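You operate a simulated robot arm through the tools that you are given. There is no shell and no other tool.

You are at the controls of a simulated robot arm. One attempt, no reset.

TASK
Loosen the black clamp, sponge the grit off the square mould and tighten the clamp again.
Fine: use the green sponge and shut it away in the drawer after. What is to be rubbed or washed off counts as gone when no trace of it is left.
Where things are to end (x, y in the base frame): green sponge within 0.06 m of [0.63, 0.7].

It is judged by the outcome, as a careful person would: the job done as asked, and still so three seconds after it is handed in. It fails if anything else is knocked over, pushed out of place, dropped, spilled or broken.

THE ROBOT
A 7-joint arm with a two-finger parallel gripper, fixed in place. Base frame: the origin is on the floor under the middle of its stand, x ahead of it, y to its left, z up. Readings come in m, degrees, newtons and seconds.
It reaches about 1.247 m from its shoulder. Its first joint turns from -132.0 to 132.0 degrees. Payload 3.91 kg.
The TCP is the grasp point between the finger pads, 0.03 m short of the fingertips. In the tool frame z runs along the fingers and y along their closing line. The gripper opens to 0.11 m. The fingers are 0.02 m wide and 0.01 m thick; the gripper's body (0.048 by 0.112 m) begins 0.055 m behind the TCP.
Orientation is that of the tool frame in the base frame, as a unit quaternion [w, x, y, z]. With the fingers straight down and closing along the base's y, the tool's x points along the base's -x, its y along +y and its z along -z.

THE INTERFACE
- The arm moves only by the tool play_rows. Its argument "increments" is a list of rows, each a list of 7 numbers: the turn, a rotation vector about the base's x, y, z in degrees, then the shift along the base's x, y, z in mm, then the opening, from 0 (shut) to 1 (fully open). In form: [[rx, ry, rz, x, y, z, fingers], ...]. A call has 1 to 20 rows; each row shifts and turns the commanded pose from where the row before left it. Each row takes 0.2 s and may step no farther than 0.05 m and 8.6 degrees from the row before; otherwise, or with a gripper value out of range, the whole call is refused. A pose out of reach is approached as far as the arm can. The call stops where the force on the tool passes 60 N (or 10 N more than at its start, if that is more) or the arm is blocked; 0.2 s more then pass. The fingers move at their own pace (about 0.108 m/s each) and stop on an object; they squeeze with about 33 N. The grip force told is the motor's: it shows also when the fingers shut on nothing. Time passes only in rows, and 0.2 s behind the last, so rows that do not move let the fingers close. The reply holds the time, the measured pose of the TCP, the force on the tool along the base axes, the opening and the grip force, in the units named above and with some noise, with the torque about the TCP (base axes, N m) and any sound that the robot's microphone picked up, and new pictures: "show" is both (left out), scene, wrist or none.
- Cameras (640 x 400 px; columns grow to the right, rows downward): "scene" is fixed at [0.2212, -0.6496, 1.4956]; the picture's right is [0.98, -0.20, 0.00], its down [-0.05, -0.24, -0.97] and it looks along [0.19, 0.95, -0.24] (base axes); focal length 329 px, centre (320, 200). "wrist" rides on the gripper at [0.072, 0.017, -0.103] in the tool frame; the picture's right is [-0.23, 0.97, 0.00], its down [-0.76, -0.18, -0.62] and it looks along [-0.61, -0.14, 0.78] (tool axes); focal length 222 px, centre (320, 200). There is no depth. A picture from a camera that has moved, and an enlarged one, comes with that camera's place and axes in the base frame and with its lens.
- inspect(camera, box): a new picture of the part [left, top, right, bottom] of that camera's present view, enlarged. The clock stands still meanwhile.
- job_done(): hands the job in; it is judged then, once.

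Nothing tells you positions but the pictures and the camera data. Unless the task says otherwise, let go and move clear before handing in.

The tools are called as name(argument=value, ...) on one line, values as JSON. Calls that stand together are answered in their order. play_rows: Moves the arm, as the interface text tells. Its arguments: {"type":"object","properties":{"increments":{"type":"array","items":{"type":"array","items":{"type":"number"}}},"show":{"type":"string","enum":["both","scene","wrist","none"]}},"required":["increments"]} The other tools are called the same way: inspect (camera, box) takes an enlarged picture of a part of a camera's view; job_done () hands the job in.

At the start:

```text
t: 0.0
position: [0.3499, 0.6208, 1.3083]
ee_rot: [-0.001, 0.0, 1.0, 0.001]
force: [0.4, 0.4, -0.3]
torque: [0.01, 0.01, 0.0]
grip_width: 0.1098
grip_force: 0.0
```

scene: 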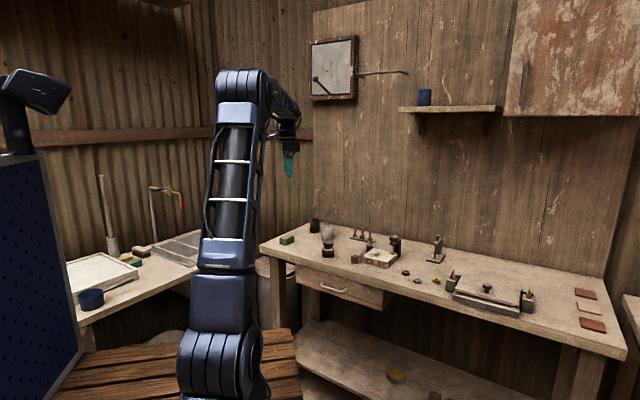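
wrist: 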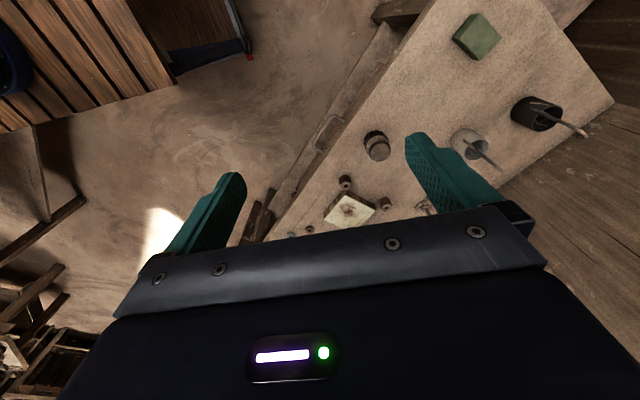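

I see a workbench with a green sponge at its left end, a square mould with grit held by clamps, and a drawer under the bench's left part. I'll look at enlarged views first to locate things.

inspect(camera="scene", box=[260, 200, 420, 300])

inspect(camera="scene", box=[380, 220, 540, 320])

inspect(camera="wrist", box=[240, 0, 640, 250])

inspect(camera="scene", box=[60, 160, 260, 320])

```text
4.00 times, centred on (340, 250) of scene
camera zoom: at [0.2212, -0.6496, 1.4956], right [0.98, -0.2, 0.0], down [-0.05, -0.24, -0.97], along [0.19, 0.95, -0.24], focal length 1314 px, centre (240, 0)
```

zoom: 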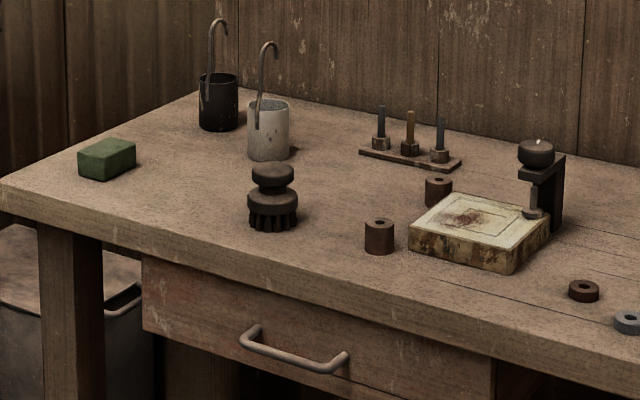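

```text
4.00 times, centred on (460, 270) of scene
camera zoom: at [0.2212, -0.6496, 1.4956], right [0.98, -0.2, 0.0], down [-0.05, -0.24, -0.97], along [0.19, 0.95, -0.24], focal length 1314 px, centre (-240, -80)
```

zoom: 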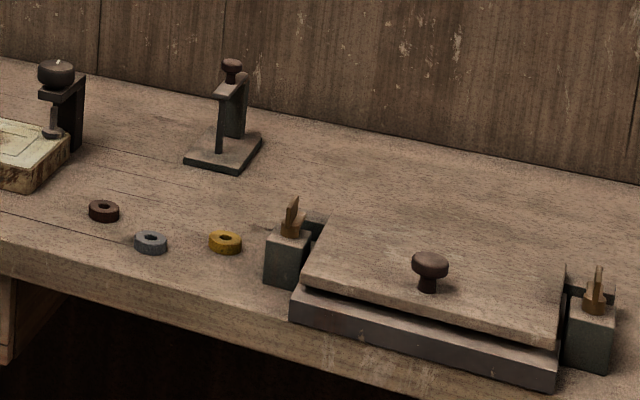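

```text
1.60 times, centred on (440, 125) of wrist
camera zoom: at [0.2769, 0.6365, 1.4126], right [0.23, 0.97, 0.0], down [0.76, -0.18, 0.62], along [0.61, -0.14, -0.78], focal length 355 px, centre (128, 320)
```

zoom: 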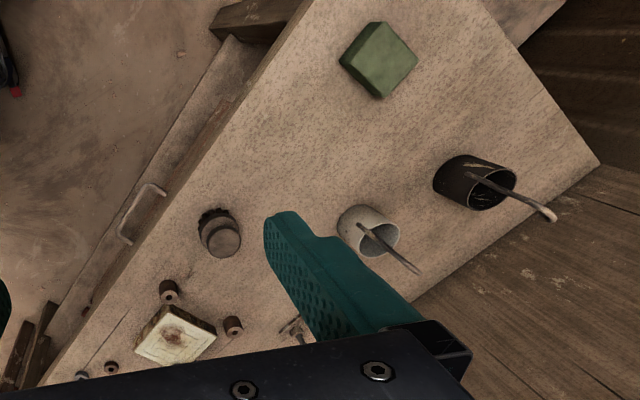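

```text
2.50 times, centred on (160, 240) of scene
camera zoom: at [0.2212, -0.6496, 1.4956], right [0.98, -0.2, 0.0], down [-0.05, -0.24, -0.97], along [0.19, 0.95, -0.24], focal length 821 px, centre (720, 100)
```

zoom: 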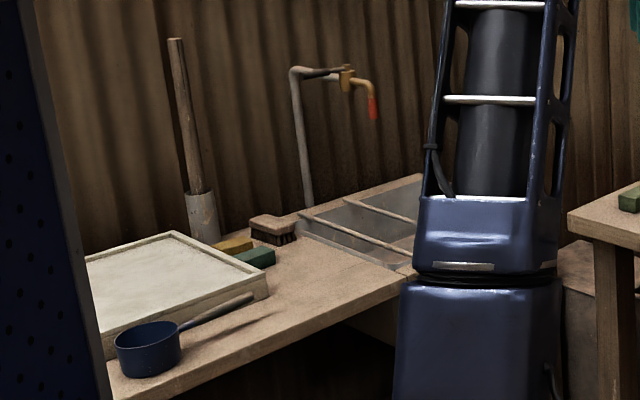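

The bench green block sits around (0.36, 0.92, 0.90), the mould near (0.73, 0.62), and the drawer handle near (0.52, 0.57, 0.81). There is another greenish block on the side table, so I'll zoom in to tell them apart and to see the clamp better.

inspect(camera="scene", box=[110, 230, 158, 260])

inspect(camera="scene", box=[270, 225, 318, 255])

inspect(camera="scene", box=[350, 225, 414, 265])

inspect(camera="scene", box=[290, 250, 400, 320])

inspect(camera="wrist", box=[300, 160, 420, 235])

inspect(camera="scene", box=[290, 330, 450, 400])

```text
13.33 times, centred on (134, 245) of scene
camera zoom: at [0.2212, -0.6496, 1.4956], right [0.98, -0.2, 0.0], down [-0.05, -0.24, -0.97], along [0.19, 0.95, -0.24], focal length 4381 px, centre (2800, -400)
```

zoom: 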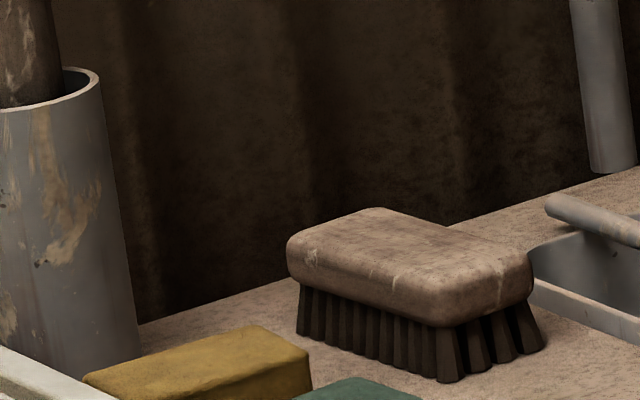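

```text
13.33 times, centred on (294, 240) of scene
camera zoom: at [0.2212, -0.6496, 1.4956], right [0.98, -0.2, 0.0], down [-0.05, -0.24, -0.97], along [0.19, 0.95, -0.24], focal length 4381 px, centre (667, -333)
```

zoom: 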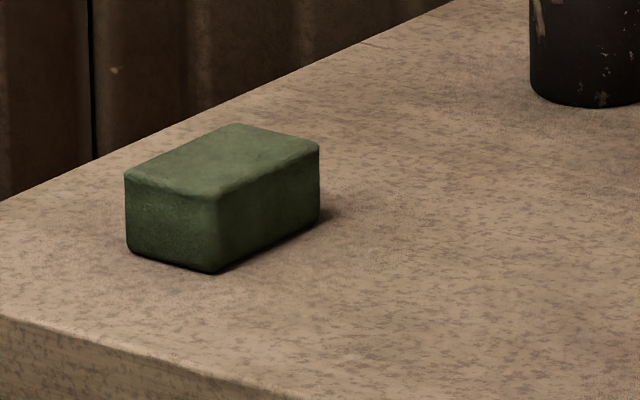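

```text
10.00 times, centred on (382, 245) of scene
camera zoom: at [0.2212, -0.6496, 1.4956], right [0.98, -0.2, 0.0], down [-0.05, -0.24, -0.97], along [0.19, 0.95, -0.24], focal length 3286 px, centre (-300, -250)
```

zoom: 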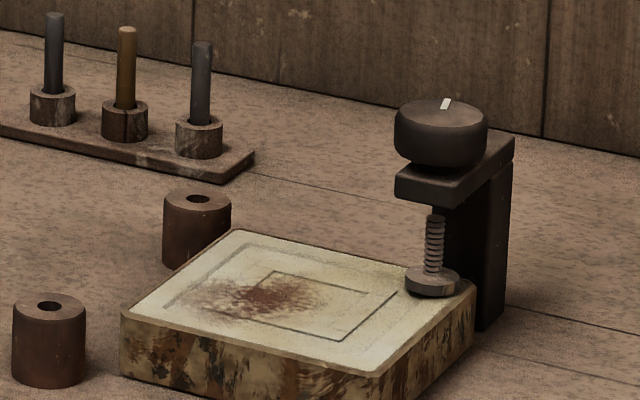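

```text
5.71 times, centred on (345, 285) of scene
camera zoom: at [0.2212, -0.6496, 1.4956], right [0.98, -0.2, 0.0], down [-0.05, -0.24, -0.97], along [0.19, 0.95, -0.24], focal length 1878 px, centre (177, -286)
```

zoom: 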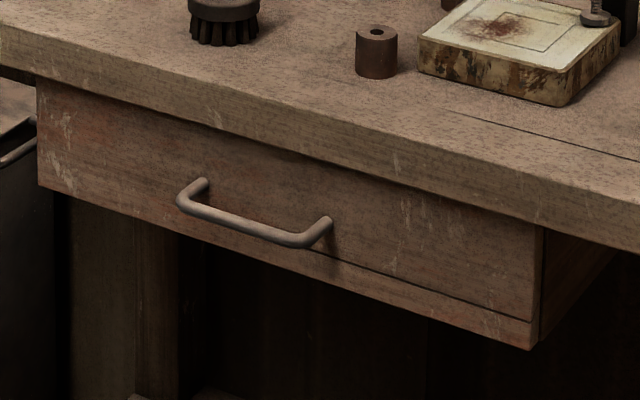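

```text
5.33 times, centred on (360, 198) of wrist
camera zoom: at [0.2769, 0.6365, 1.4126], right [0.23, 0.97, 0.0], down [0.76, -0.18, 0.62], along [0.61, -0.14, -0.78], focal length 1185 px, centre (107, 213)
```

zoom: 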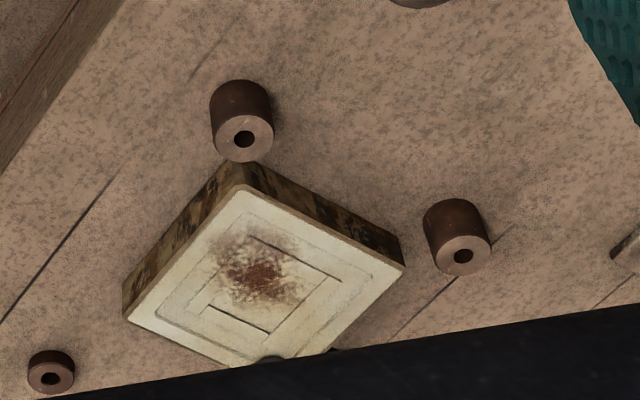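

```text
4.00 times, centred on (370, 365) of scene
camera zoom: at [0.2212, -0.6496, 1.4956], right [0.98, -0.2, 0.0], down [-0.05, -0.24, -0.97], along [0.19, 0.95, -0.24], focal length 1314 px, centre (120, -460)
```

zoom: 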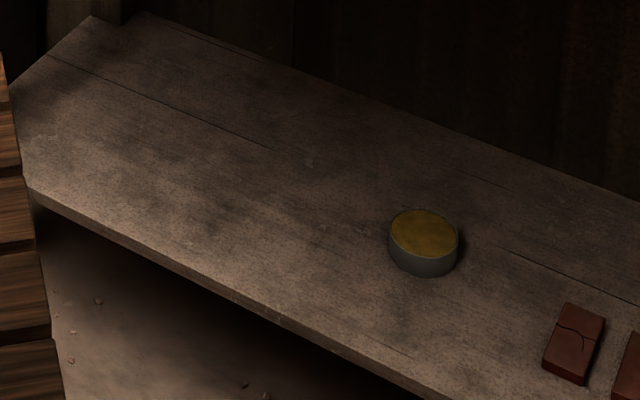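

The clamp has a knob with a white index mark on top and a threaded spindle pressing the mould's corner. I'll compare the side-table blocks.

inspect(camera="scene", box=[100, 245, 148, 275])

inspect(camera="scene", box=[560, 270, 640, 340])

inspect(camera="scene", box=[300, 20, 460, 120])

```text
13.33 times, centred on (124, 260) of scene
camera zoom: at [0.2212, -0.6496, 1.4956], right [0.98, -0.2, 0.0], down [-0.05, -0.24, -0.97], along [0.19, 0.95, -0.24], focal length 4381 px, centre (2933, -600)
```

zoom: 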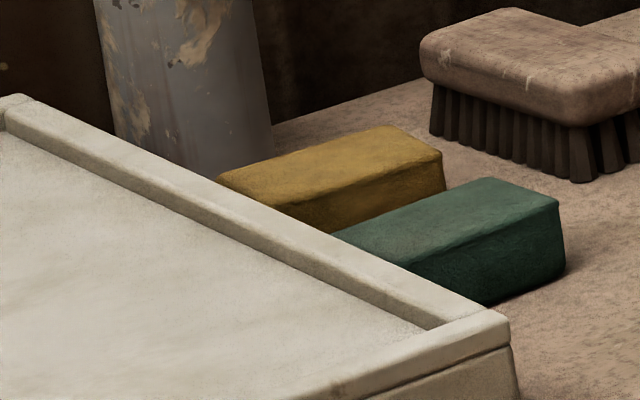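

```text
5.71 times, centred on (600, 305) of scene
camera zoom: at [0.2212, -0.6496, 1.4956], right [0.98, -0.2, 0.0], down [-0.05, -0.24, -0.97], along [0.19, 0.95, -0.24], focal length 1878 px, centre (-1280, -400)
```

zoom: 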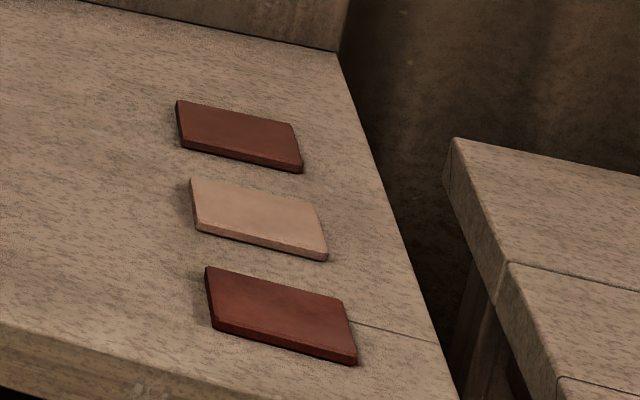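

```text
4.00 times, centred on (380, 70) of scene
camera zoom: at [0.2212, -0.6496, 1.4956], right [0.98, -0.2, 0.0], down [-0.05, -0.24, -0.97], along [0.19, 0.95, -0.24], focal length 1314 px, centre (80, 720)
```

zoom: 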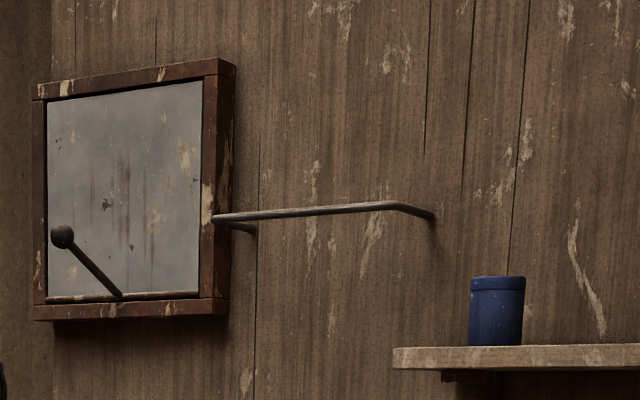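

The bench block is plain green (the other is teal), so I take it as the green sponge. Knob estimated at (0.803, 0.611), top at z≈0.995; mould centre about (0.744, 0.617), top z≈0.913. I move above the knob to check its place from the wrist camera.

play_rows(increments=[[0, 0, 0, 36, -1, -14, 1], [0, 0, 0, 36, -1, -14, 1], [0, 0, 0, 36, -1, -14, 1], [0, 0, 0, 36, -1, -14, 1], [0, 0, 0, 36, -1, -14, 1], [0, 0, 0, 36, -1, -14, 1], [0, 0, 0, 36, -1, -14, 1], [0, 0, 0, 36, -1, -14, 1], [0, 0, 0, 36, -1, -14, 1], [0, 0, 0, 36, -1, -14, 1], [0, 0, 0, 0, 0, 0, 1]])

```text
t: 2.4
position: [0.7099, 0.6097, 1.1672]
ee_rot: [0.0, 0.0, 1.0, 0.0]
force: [-0.2, -0.1, 0.7]
torque: [0.02, 0.0, 0.06]
grip_width: 0.1102
grip_force: 0.1
camera wrist: at [0.6373, 0.6268, 1.2714], right [0.23, 0.97, 0.0], down [0.76, -0.18, 0.62], along [0.61, -0.14, -0.78], focal length 222 px, centre (320, 200)
```

scene: 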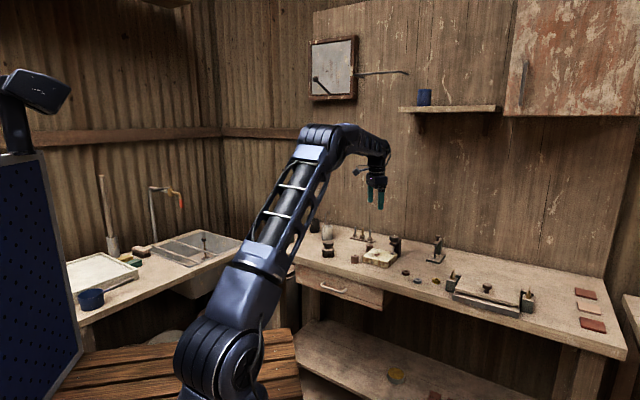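
wrist: 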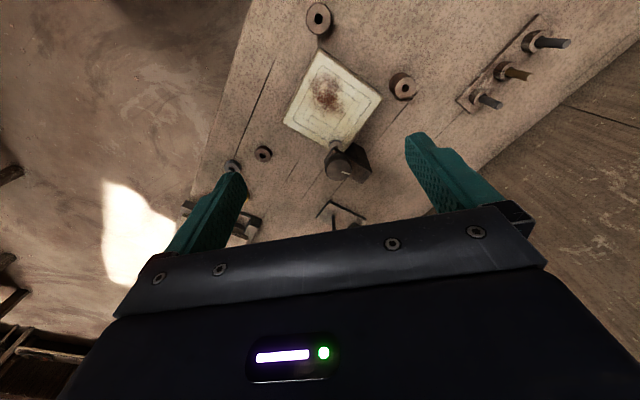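

I'm beside the clamp with a good wrist view; zooming in to pin down the knob and mark.

inspect(camera="wrist", box=[260, 30, 420, 220])

inspect(camera="wrist", box=[310, 130, 390, 190])

```text
2.11 times, centred on (340, 125) of wrist
camera zoom: at [0.6373, 0.6268, 1.2714], right [0.23, 0.97, 0.0], down [0.76, -0.18, 0.62], along [0.61, -0.14, -0.78], focal length 468 px, centre (278, 358)
```

zoom: 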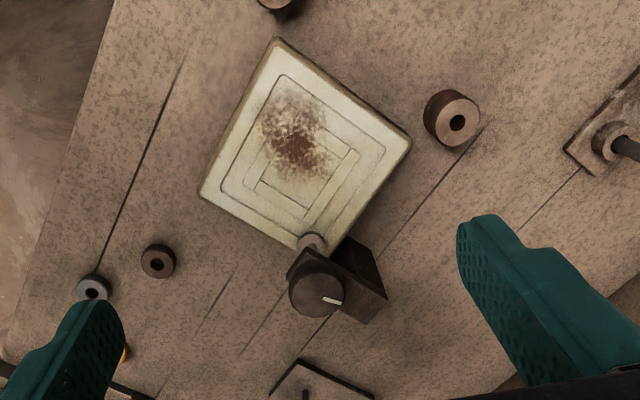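

```text
6.67 times, centred on (350, 160) of wrist
camera zoom: at [0.6373, 0.6268, 1.2714], right [0.23, 0.97, 0.0], down [0.76, -0.18, 0.62], along [0.61, -0.14, -0.78], focal length 1481 px, centre (120, 467)
```

zoom: 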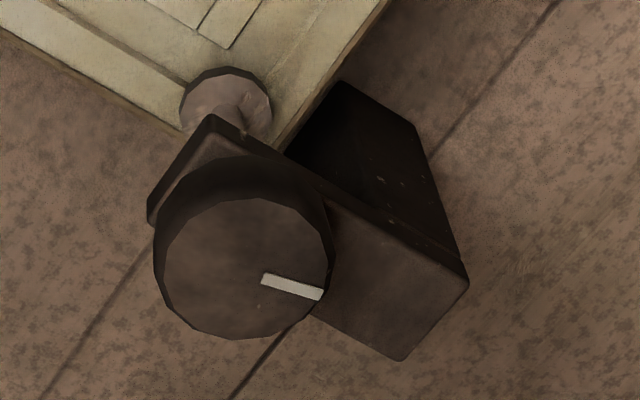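

The knob is at about (0.805, 0.615), top z≈0.994, diameter ~0.04, with its mark pointing into the bench. I'll position above it, pre-turned clockwise so there is room to turn counter-clockwise.

play_rows(increments=[[0, 0, -7.5, 11.9, 0.7, -14, 1], [0, 0, -7.5, 11.9, 0.7, -14, 1], [0, 0, -7.5, 11.9, 0.7, -14, 1], [0, 0, -7.5, 11.9, 0.7, -14, 1], [0, 0, -7.5, 11.9, 0.7, -14, 1], [0, 0, -7.5, 11.9, 0.7, -14, 1], [0, 0, -7.5, 11.9, 0.7, -14, 1], [0, 0, -7.5, 11.9, 0.7, -14, 1], [0, 0, 0, 0, 0, 0, 1]])

```text
t: 4.4
position: [0.8027, 0.6156, 1.0557]
ee_rot: [-0.001, 0.501, 0.866, 0.001]
force: [0.5, -0.4, -0.4]
torque: [-0.01, -0.04, 0.03]
grip_width: 0.1101
grip_force: 0.1
camera wrist: at [0.7829, 0.6866, 1.1595], right [0.96, 0.29, 0.0], down [0.23, -0.75, 0.62], along [0.18, -0.6, -0.78], focal length 222 px, centre (320, 200)
```

scene: 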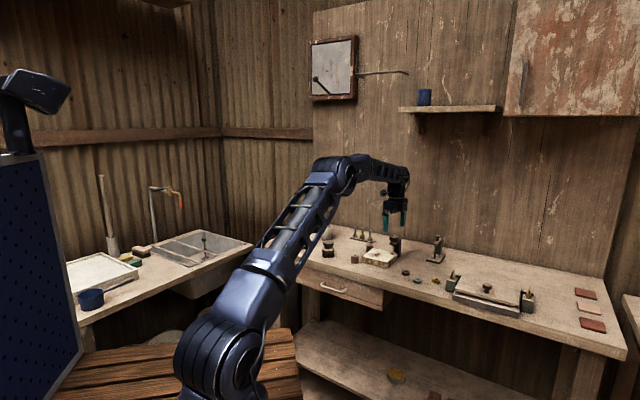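
wrist: 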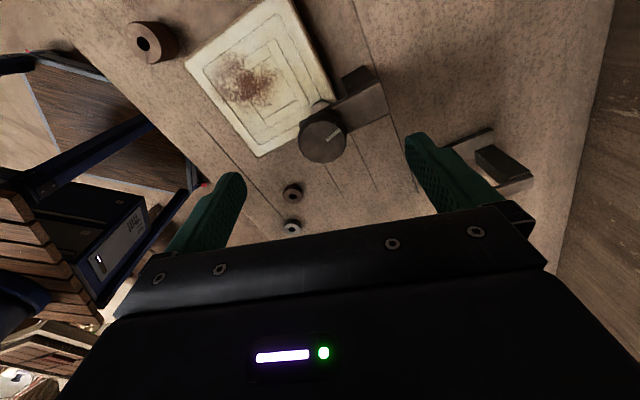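

The pre-turn worked and the knob sits between the fingers at about (0.805, 0.617). I descend so the tips stop just above the clamp arm and take a look before closing.

play_rows(increments=[[0, 0, 0, 1.2, 0.7, -16, 1], [0, 0, 0, 1.1, 0.6, -16, 1], [0, 0, 0, 0, 0, -15, 1], [0, 0, 0, 0, 0, 0, 1]], show="both")

inspect(camera="scene", box=[350, 190, 446, 265])

```text
t: 5.4
position: [0.8064, 0.617, 1.0089]
ee_rot: [0.0, 0.5, 0.866, 0.0]
force: [-0.4, 0.3, 0.0]
torque: [-0.02, -0.02, 0.01]
grip_width: 0.1098
grip_force: 0.1
camera wrist: at [0.7861, 0.6876, 1.1128], right [0.96, 0.29, 0.0], down [0.23, -0.75, 0.62], along [0.18, -0.6, -0.78], focal length 222 px, centre (320, 200)
```

scene: 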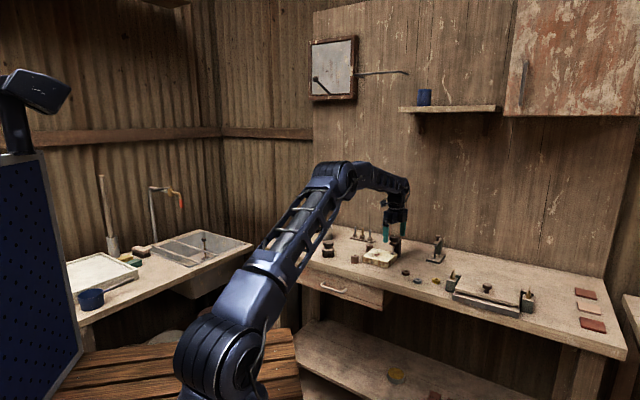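
wrist: 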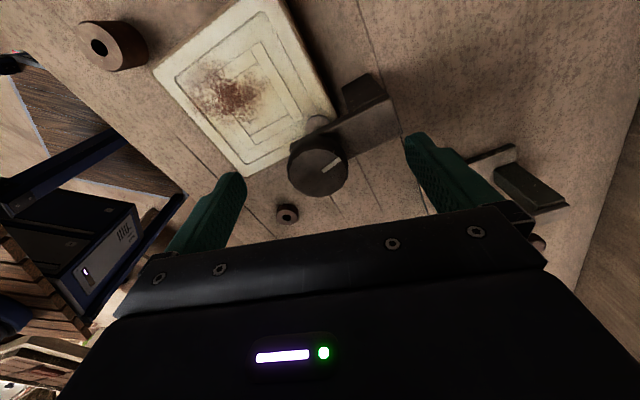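

```text
5.33 times, centred on (398, 228) of scene
camera zoom: at [0.2212, -0.6496, 1.4956], right [0.98, -0.2, 0.0], down [-0.05, -0.24, -0.97], along [0.19, 0.95, -0.24], focal length 1752 px, centre (-96, 53)
```

zoom: 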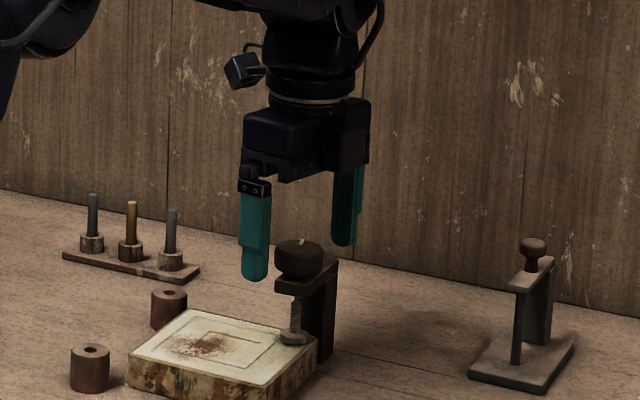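

The fingers straddle the knob with tips about 15 mm above the clamp arm plate. I lower 5 mm more and close gently on the knob.

play_rows(increments=[[0, 0, 0, -0.5, 0, -5, 1], [0, 0, 0, 0, 0, 0, 0.6], [0, 0, 0, 0, 0, 0, 0.3], [0, 0, 0, 0, 0, 0, 0.2], [0, 0, 0, 0, 0, 0, 0.2]])

inspect(camera="wrist", box=[240, 80, 440, 240])

inspect(camera="scene", box=[350, 190, 446, 265])

```text
t: 6.6
position: [0.8061, 0.6151, 1.0038]
ee_rot: [0.0, 0.5, 0.866, 0.0]
force: [-13.5, -10.9, -1.9]
torque: [-0.48, 0.59, 0.0]
grip_width: 0.0393
grip_force: 44.7
camera wrist: at [0.7847, 0.6873, 1.1076], right [0.96, 0.29, 0.0], down [0.23, -0.75, 0.62], along [0.18, -0.6, -0.78], focal length 222 px, centre (320, 200)
```

scene: 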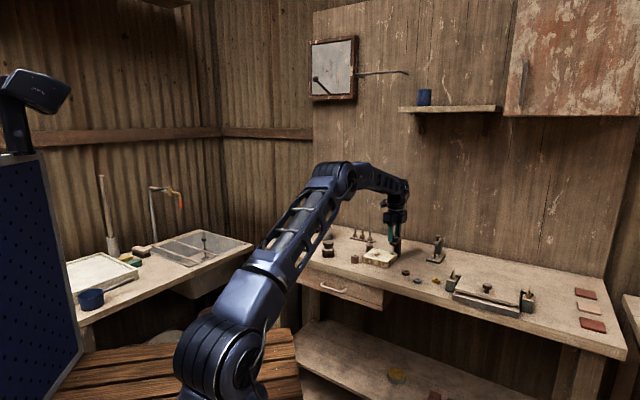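
wrist: 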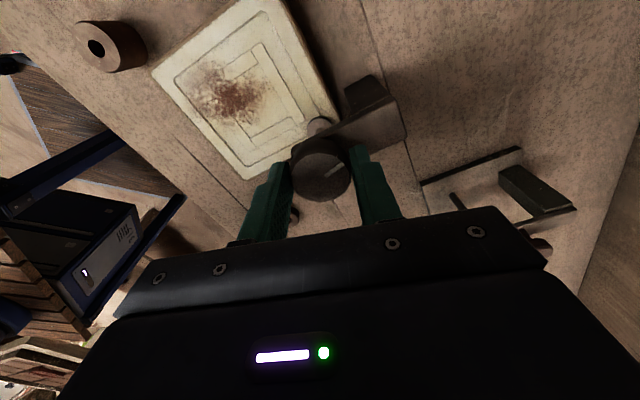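

```text
2.50 times, centred on (340, 160) of wrist
camera zoom: at [0.7847, 0.6873, 1.1076], right [0.96, 0.29, 0.0], down [0.23, -0.75, 0.62], along [0.18, -0.6, -0.78], focal length 555 px, centre (270, 300)
```

zoom: 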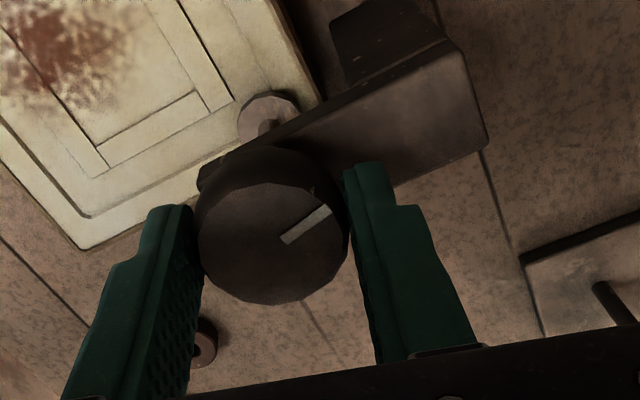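

```text
5.33 times, centred on (398, 228) of scene
camera zoom: at [0.2212, -0.6496, 1.4956], right [0.98, -0.2, 0.0], down [-0.05, -0.24, -0.97], along [0.19, 0.95, -0.24], focal length 1752 px, centre (-96, 53)
```

zoom: 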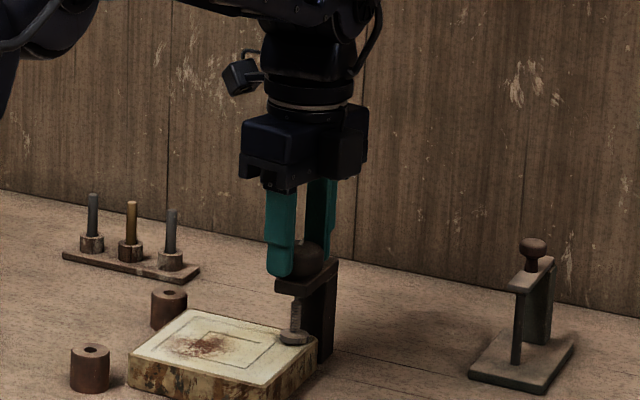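

The knob is gripped (0.039 m). I ease the slight side load and begin turning counter-clockwise, watching the mark and torque.

play_rows(increments=[[0, 0, 0, -1.5, -2, 0, 0.2], [0, 0, 6, 0, 0, 0, 0.2], [0, 0, 6, 0, 0, 0, 0.2], [0, 0, 6, 0, 0, 0, 0.2], [0, 0, 6, 0, 0, 0, 0.2], [0, 0, 6, 0, 0, 0, 0.2]], show="wrist")

inspect(camera="wrist", box=[240, 80, 440, 240])

inspect(camera="scene", box=[350, 190, 446, 265])

```text
t: 8.0
position: [0.8048, 0.6159, 1.0035]
ee_rot: [0.0, 0.258, 0.966, 0.001]
force: [16.9, 25.0, -8.3]
torque: [1.01, -0.49, 0.06]
grip_width: 0.0394
grip_force: 45.0
camera wrist: at [0.7514, 0.6664, 1.1077], right [0.68, 0.73, 0.0], down [0.57, -0.53, 0.62], along [0.46, -0.43, -0.78], focal length 222 px, centre (320, 200)
```

wrist: 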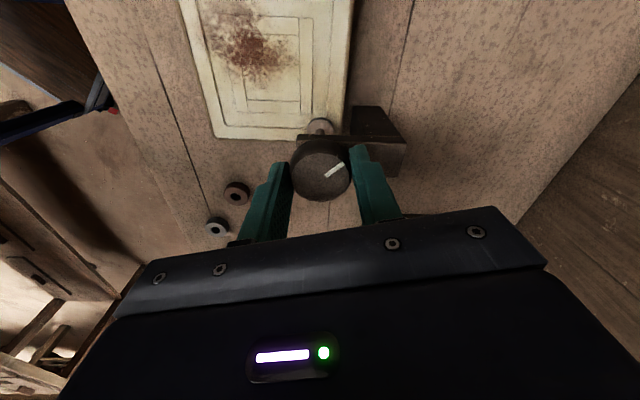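

```text
2.50 times, centred on (340, 160) of wrist
camera zoom: at [0.7514, 0.6664, 1.1077], right [0.68, 0.73, 0.0], down [0.57, -0.53, 0.62], along [0.46, -0.43, -0.78], focal length 555 px, centre (270, 300)
```

zoom: 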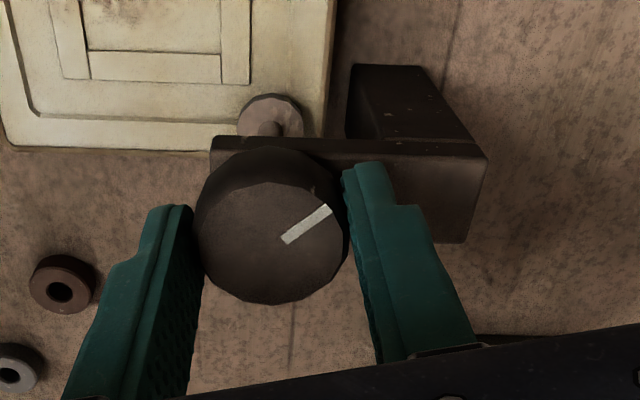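

```text
5.33 times, centred on (398, 228) of scene
camera zoom: at [0.2212, -0.6496, 1.4956], right [0.98, -0.2, 0.0], down [-0.05, -0.24, -0.97], along [0.19, 0.95, -0.24], focal length 1752 px, centre (-96, 53)
```

zoom: 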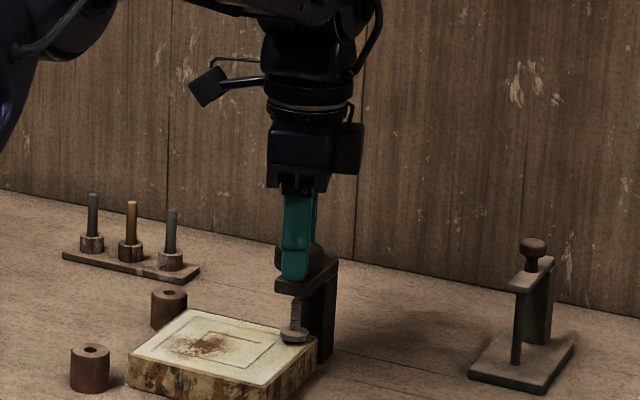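

The knob turns with the fingers and the pad seems to be lifting. I correct the small side load and keep turning.

play_rows(increments=[[0, 0, 0, 0.7, 1.3, 0, 0.2], [0, 0, 7, 0, 0, 0, 0.2], [0, 0, 7, 0, 0, 0, 0.2], [0, 0, 7, 0, 0, 0, 0.2], [0, 0, 7, 0, 0, 0, 0.2], [0, 0, 7, 0, 0, 0, 0.2], [0, 0, 7, 0, 0, 0, 0.2]], show="wrist")

inspect(camera="scene", box=[350, 190, 446, 265])

inspect(camera="wrist", box=[240, 80, 440, 240])

```text
t: 9.6
position: [0.8056, 0.6156, 1.0039]
ee_rot: [0.0, -0.105, 0.994, -0.001]
force: [-2.3, -2.3, -11.1]
torque: [0.23, 0.65, 0.01]
grip_width: 0.0392
grip_force: 45.1
camera wrist: at [0.7315, 0.6167, 1.1078], right [0.02, 1.0, 0.0], down [0.78, -0.01, 0.62], along [0.62, -0.01, -0.78], focal length 222 px, centre (320, 200)
```

wrist: 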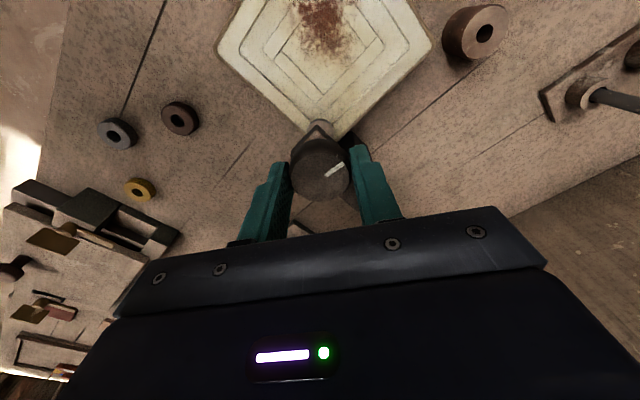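

```text
5.33 times, centred on (398, 228) of scene
camera zoom: at [0.2212, -0.6496, 1.4956], right [0.98, -0.2, 0.0], down [-0.05, -0.24, -0.97], along [0.19, 0.95, -0.24], focal length 1752 px, centre (-96, 53)
```

zoom: 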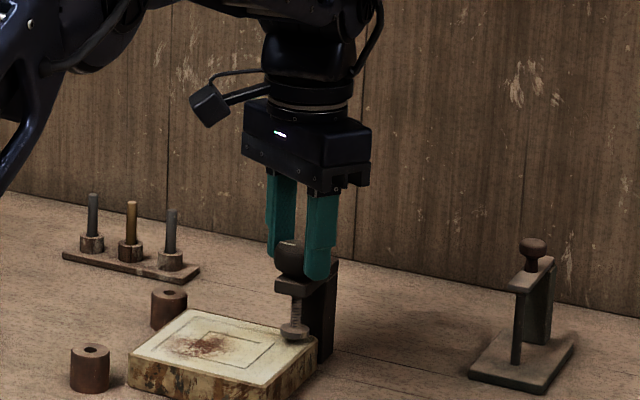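

```text
2.50 times, centred on (340, 160) of wrist
camera zoom: at [0.7315, 0.6167, 1.1078], right [0.02, 1.0, 0.0], down [0.78, -0.01, 0.62], along [0.62, -0.01, -0.78], focal length 555 px, centre (270, 300)
```

zoom: 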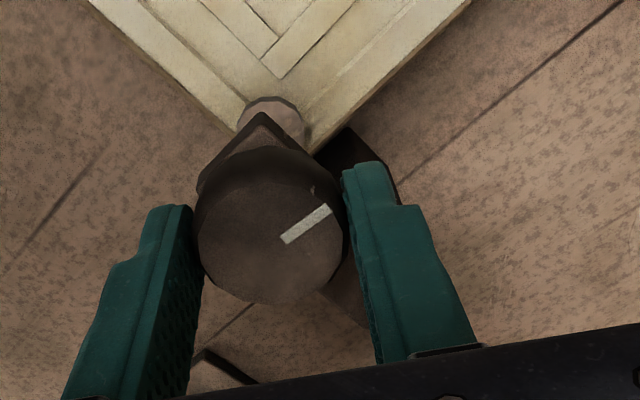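

The pad is visibly rising as the knob turns. I continue counter-clockwise.

play_rows(increments=[[0, 0, 7, 0, 0, 0, 0.2], [0, 0, 7, 0, 0, 0, 0.2], [0, 0, 7, 0, 0, 0, 0.2], [0, 0, 7, 0, 0, 0, 0.2], [0, 0, 7, 0, 0, 0, 0.2], [0, 0, 7, 0, 0, 0, 0.2], [0, 0, 7, 0, 0, 0, 0.2], [0, 0, 7, 0, 0, 0, 0.2]], show="both")

inspect(camera="scene", box=[350, 190, 446, 265])

inspect(camera="wrist", box=[240, 80, 440, 240])

```text
t: 11.4
position: [0.8057, 0.6147, 1.0041]
ee_rot: [-0.001, -0.56, 0.829, 0.0]
force: [-5.0, -25.5, -18.4]
torque: [-0.83, 0.15, 0.0]
grip_width: 0.0389
grip_force: 45.2
camera wrist: at [0.7636, 0.554, 1.108], right [-0.82, 0.57, 0.0], down [0.45, 0.64, 0.62], along [0.36, 0.51, -0.78], focal length 222 px, centre (320, 200)
```

scene: 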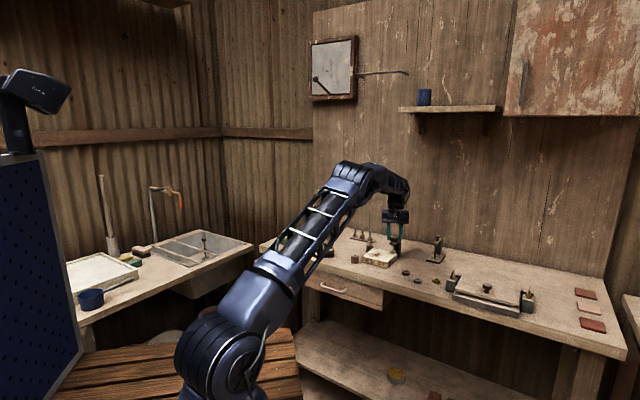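
wrist: 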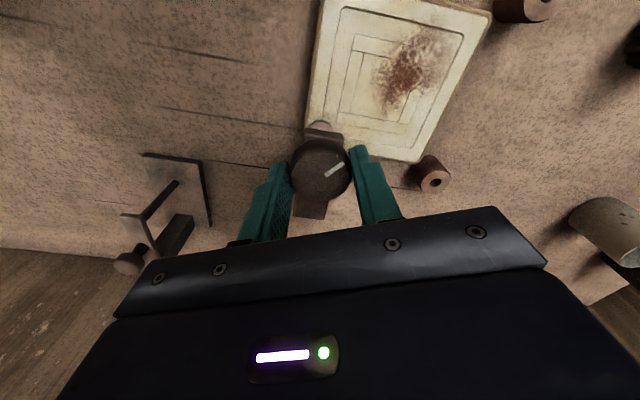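

```text
5.33 times, centred on (398, 228) of scene
camera zoom: at [0.2212, -0.6496, 1.4956], right [0.98, -0.2, 0.0], down [-0.05, -0.24, -0.97], along [0.19, 0.95, -0.24], focal length 1752 px, centre (-96, 53)
```

zoom: 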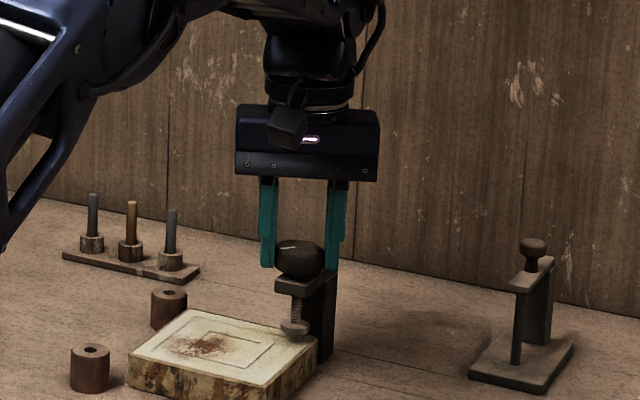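

```text
2.50 times, centred on (340, 160) of wrist
camera zoom: at [0.7636, 0.554, 1.108], right [-0.82, 0.57, 0.0], down [0.45, 0.64, 0.62], along [0.36, 0.51, -0.78], focal length 555 px, centre (270, 300)
```

zoom: 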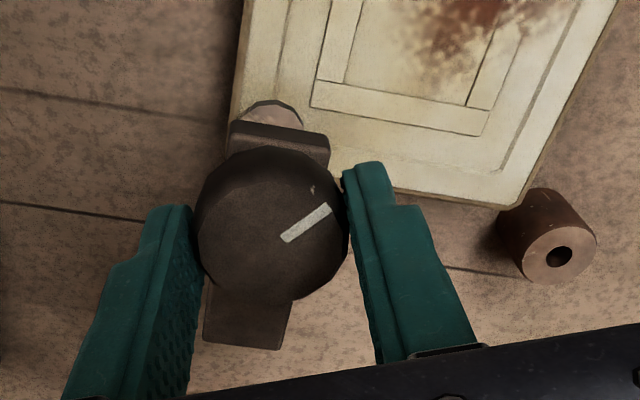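

The knob has turned about 128° so far and the pad is lifted. I ease the side load and turn on further to find whether it keeps going.

play_rows(increments=[[0, 0, 0, -0.5, -1.8, 0, 0.2], [0, 0, 7, 0, 0, 0, 0.2], [0, 0, 7, 0, 0, 0, 0.2], [0, 0, 7, 0, 0, 0, 0.2], [0, 0, 7, 0, 0, 0, 0.2], [0, 0, 7, 0, 0, 0, 0.2], [0, 0, 7, 0, 0, 0, 0.2], [0, 0, 7, 0, 0, 0, 0.2]], show="wrist")

inspect(camera="scene", box=[350, 190, 446, 265])

inspect(camera="wrist", box=[240, 80, 440, 240])

```text
t: 13.2
position: [0.8067, 0.6115, 1.0042]
ee_rot: [0.0, 0.852, -0.523, 0.001]
force: [42.8, 9.9, -6.1]
torque: [0.22, -1.02, -0.86]
grip_width: 0.0396
grip_force: 44.8
camera wrist: at [0.8256, 0.54, 1.1081], right [-0.97, -0.24, 0.0], down [-0.19, 0.76, 0.62], along [-0.15, 0.6, -0.78], focal length 222 px, centre (320, 200)
```

wrist: 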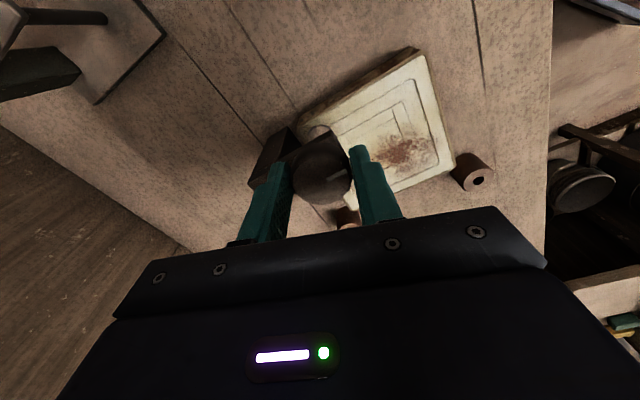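

```text
5.33 times, centred on (398, 228) of scene
camera zoom: at [0.2212, -0.6496, 1.4956], right [0.98, -0.2, 0.0], down [-0.05, -0.24, -0.97], along [0.19, 0.95, -0.24], focal length 1752 px, centre (-96, 53)
```

zoom: 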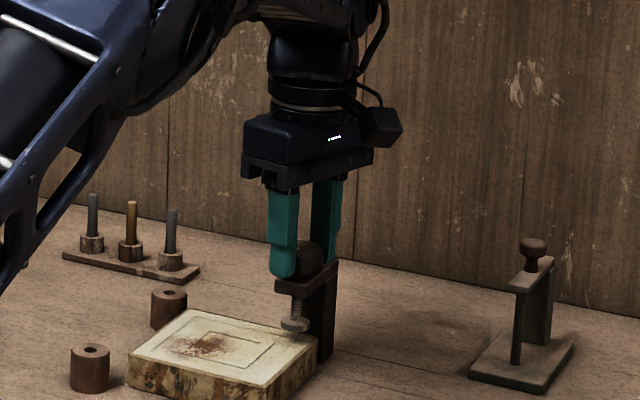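

```text
2.50 times, centred on (340, 160) of wrist
camera zoom: at [0.8256, 0.54, 1.1081], right [-0.97, -0.24, 0.0], down [-0.19, 0.76, 0.62], along [-0.15, 0.6, -0.78], focal length 555 px, centre (270, 300)
```

zoom: 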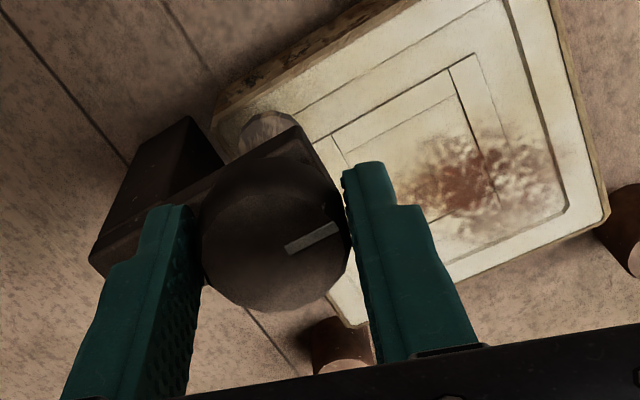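

Torque appeared and the mark slipped slightly in the fingers: the knob has hit its loosened end stop after ~170°, with the pad clearly lifted. I release and rise.

play_rows(increments=[[0, 0, -6, 0, 0, 0, 0.2], [0, 0, 0, 0, 0, 0, 0.6], [0, 0, 0, 0, 0, 0, 0.8], [0, 0, 0, 0, 0, 25, 0.8], [0, 0, 0, 0, 0, 40, 0.8], [0, 0, 0, 0, 0, 40, 0.8], [0, 0, 0, 0, 0, 0, 0.8]])

inspect(camera="scene", box=[350, 200, 430, 265])

inspect(camera="wrist", box=[220, 60, 480, 230])

```text
t: 14.8
position: [0.8057, 0.6138, 1.1095]
ee_rot: [0.0, 0.824, -0.566, 0.0]
force: [0.5, 0.3, 1.0]
torque: [-0.01, -0.02, 0.02]
grip_width: 0.0883
grip_force: 0.0
camera wrist: at [0.8157, 0.5409, 1.2135], right [-0.99, -0.14, 0.0], down [-0.11, 0.77, 0.62], along [-0.09, 0.62, -0.78], focal length 222 px, centre (320, 200)
```

scene: 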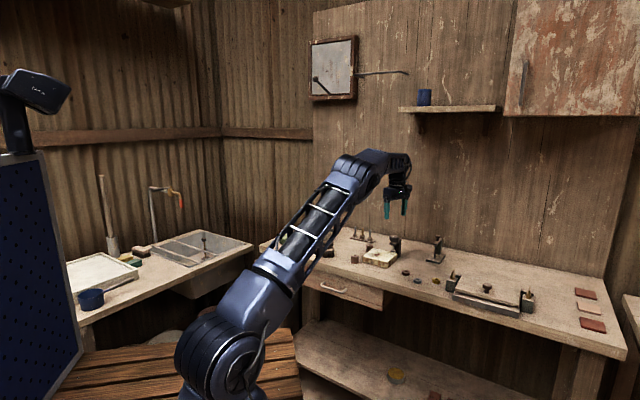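
wrist: 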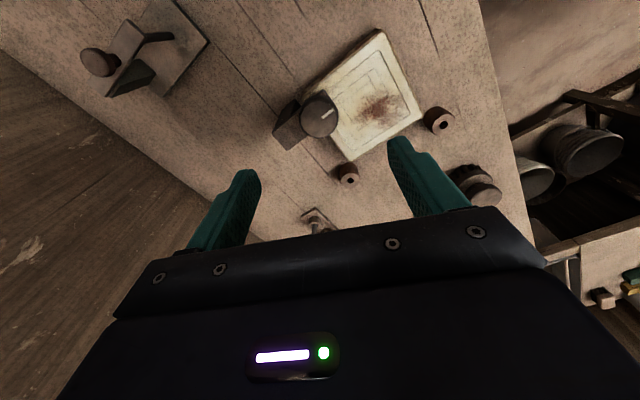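

```text
6.15 times, centred on (390, 232) of scene
camera zoom: at [0.2212, -0.6496, 1.4956], right [0.98, -0.2, 0.0], down [-0.05, -0.24, -0.97], along [0.19, 0.95, -0.24], focal length 2022 px, centre (-111, 0)
```

zoom: 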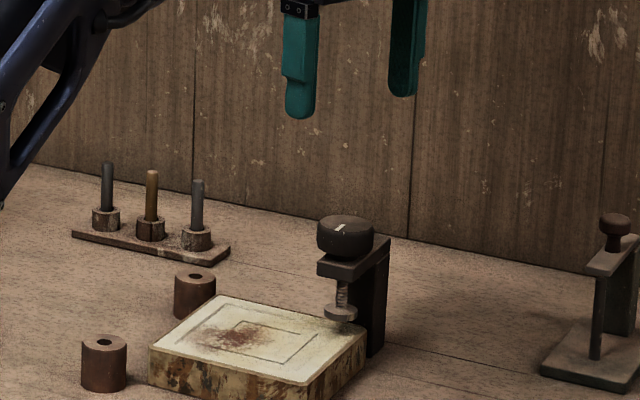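

```text
2.35 times, centred on (350, 145) of wrist
camera zoom: at [0.8157, 0.5409, 1.2135], right [-0.99, -0.14, 0.0], down [-0.11, 0.77, 0.62], along [-0.09, 0.62, -0.78], focal length 523 px, centre (249, 329)
```

zoom: 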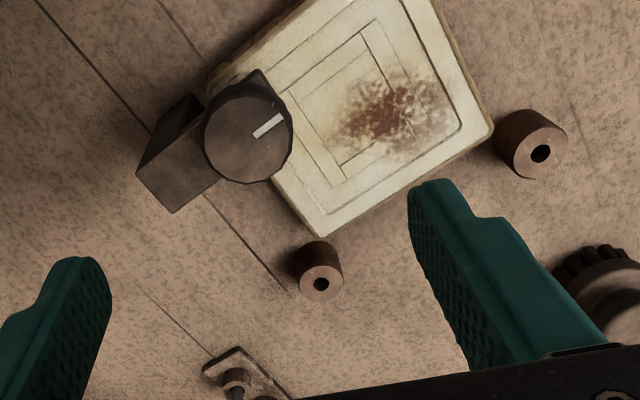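

Clamp is loosened, the pad hovers above the mould. Next I'll open the drawer before picking the sponge: move back off the bench, tilting the gripper toward the drawer with fingers closing vertically around the handle.

play_rows(increments=[[0, 0, 8, -37, -15, 0, 0.8], [0, 0, 8, -37, -15, 0, 0.8], [0, 0, 8, -37, -15, 0, 0.8], [5.3, -5.3, 0, -37, -15.4, -10, 0.8], [5.3, -5.3, 0, -37, -15.4, -10, 0.8], [5.3, -5.3, 0, -37, -15.4, -10, 0.8], [5.3, -5.3, 0, -37, -15.4, -10, 0.6], [5.3, -5.3, 0, -37, -15.4, -10, 0.6], [5.3, -5.3, 0, -37, -15.4, -10, 0.6], [5.3, -5.3, 0, -36, -15.4, -10, 0.6], [5.3, -5.3, 0, -36, -15.4, -10, 0.6], [0, 0, 0, 0, 0, 0, 0.6]])

```text
t: 17.4
position: [0.3987, 0.4472, 1.0279]
ee_rot: [-0.462, 0.8, -0.331, 0.191]
force: [0.9, -0.7, -0.5]
torque: [-0.01, 0.01, 0.03]
grip_width: 0.0656
grip_force: 0.0
camera wrist: at [0.3814, 0.3255, 1.0657], right [-0.5, -0.18, -0.84], down [-0.86, 0.22, 0.47], along [0.1, 0.96, -0.27], focal length 222 px, centre (320, 200)
```

scene: 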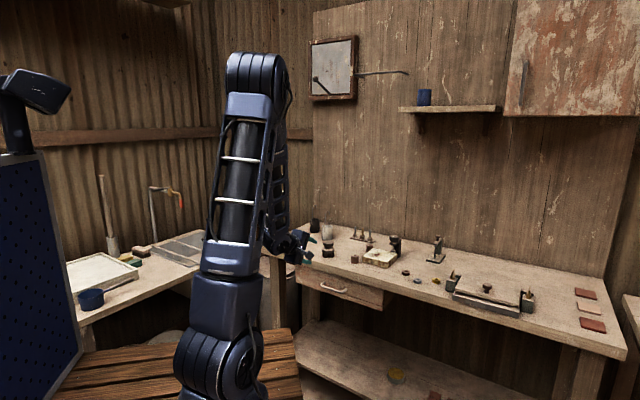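
wrist: 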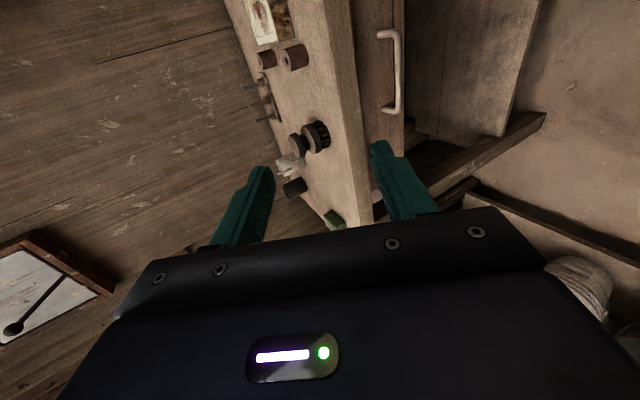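

The handle is visible in the wrist view; I'll zoom to fix its position precisely.

inspect(camera="wrist", box=[330, 0, 450, 150])

inspect(camera="scene", box=[305, 270, 365, 310])

```text
2.67 times, centred on (390, 75) of wrist
camera zoom: at [0.3814, 0.3255, 1.0657], right [-0.5, -0.18, -0.84], down [-0.86, 0.22, 0.47], along [0.1, 0.96, -0.27], focal length 592 px, centre (133, 533)
```

zoom: 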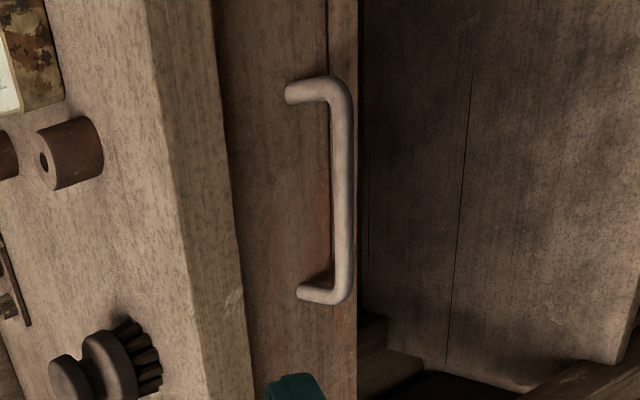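

```text
10.00 times, centred on (335, 290) of scene
camera zoom: at [0.2212, -0.6496, 1.4956], right [0.98, -0.2, 0.0], down [-0.05, -0.24, -0.97], along [0.19, 0.95, -0.24], focal length 3286 px, centre (170, -700)
```

zoom: 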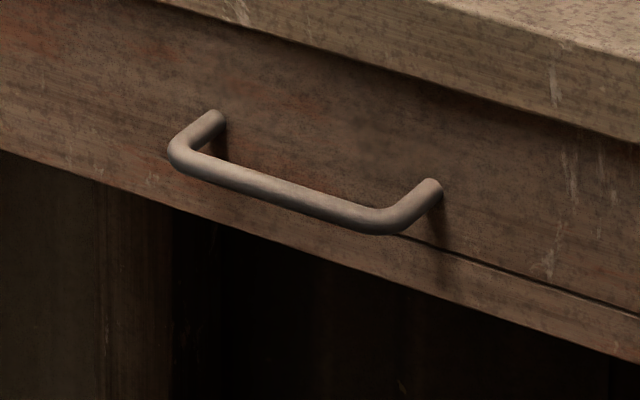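

Handle bar is at about u-centre (0.51, 0.57), z≈0.797, standing 38 mm off the drawer face. I go to a pre-grip point along the tilted approach line with the fingers narrowed.

play_rows(increments=[[0, 0, 0, 8.5, 11.3, -35, 0.4], [0, 0, 0, 8.5, 11.3, -35, 0.34], [0, 0, 0, 8.5, 11.3, -35, 0.34], [0, 0, 0, 8.5, 11.3, -35, 0.34], [0, 0, 0, 8.5, 11.1, -35, 0.34], [0, 0, 0, 0, 0, 0, 0.34]])

inspect(camera="scene", box=[280, 240, 376, 300])

inspect(camera="wrist", box=[220, 0, 480, 220])

```text
t: 18.8
position: [0.4409, 0.5017, 0.8565]
ee_rot: [-0.461, 0.801, -0.331, 0.192]
force: [-0.3, -0.1, -1.4]
torque: [-0.03, 0.03, 0.01]
grip_width: 0.0373
grip_force: 0.1
camera wrist: at [0.4235, 0.3819, 0.8931], right [-0.51, -0.18, -0.84], down [-0.86, 0.22, 0.47], along [0.1, 0.96, -0.27], focal length 222 px, centre (320, 200)
```

scene: 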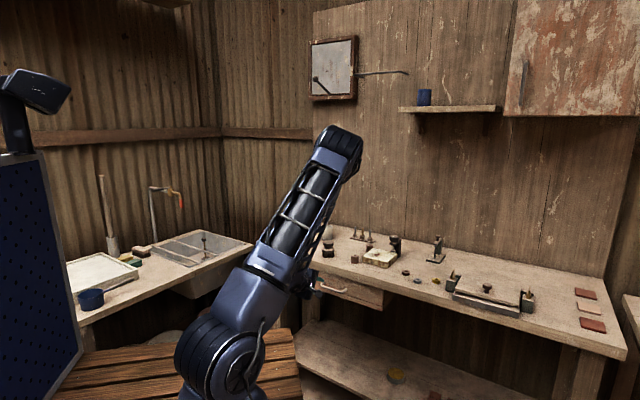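
wrist: 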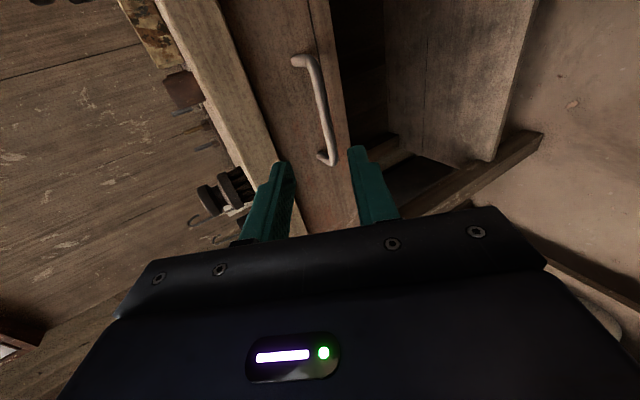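

```text
6.67 times, centred on (328, 270) of scene
camera zoom: at [0.2212, -0.6496, 1.4956], right [0.98, -0.2, 0.0], down [-0.05, -0.24, -0.97], along [0.19, 0.95, -0.24], focal length 2190 px, centre (267, -267)
```

zoom: 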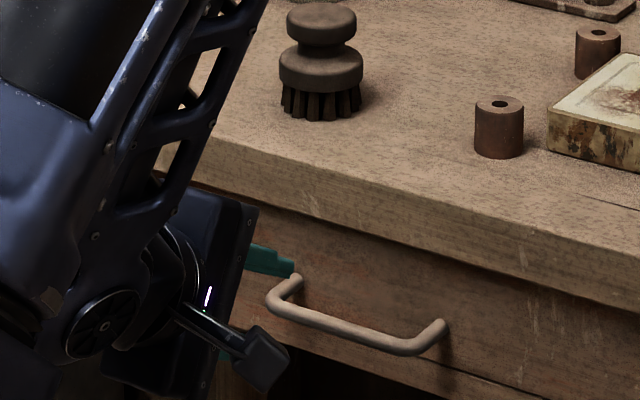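

```text
1.82 times, centred on (350, 110) of wrist
camera zoom: at [0.4235, 0.3819, 0.8931], right [-0.51, -0.18, -0.84], down [-0.86, 0.22, 0.47], along [0.1, 0.96, -0.27], focal length 404 px, centre (266, 364)
```

zoom: 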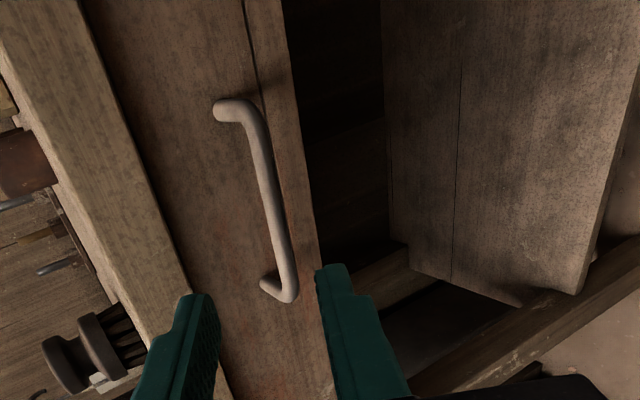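

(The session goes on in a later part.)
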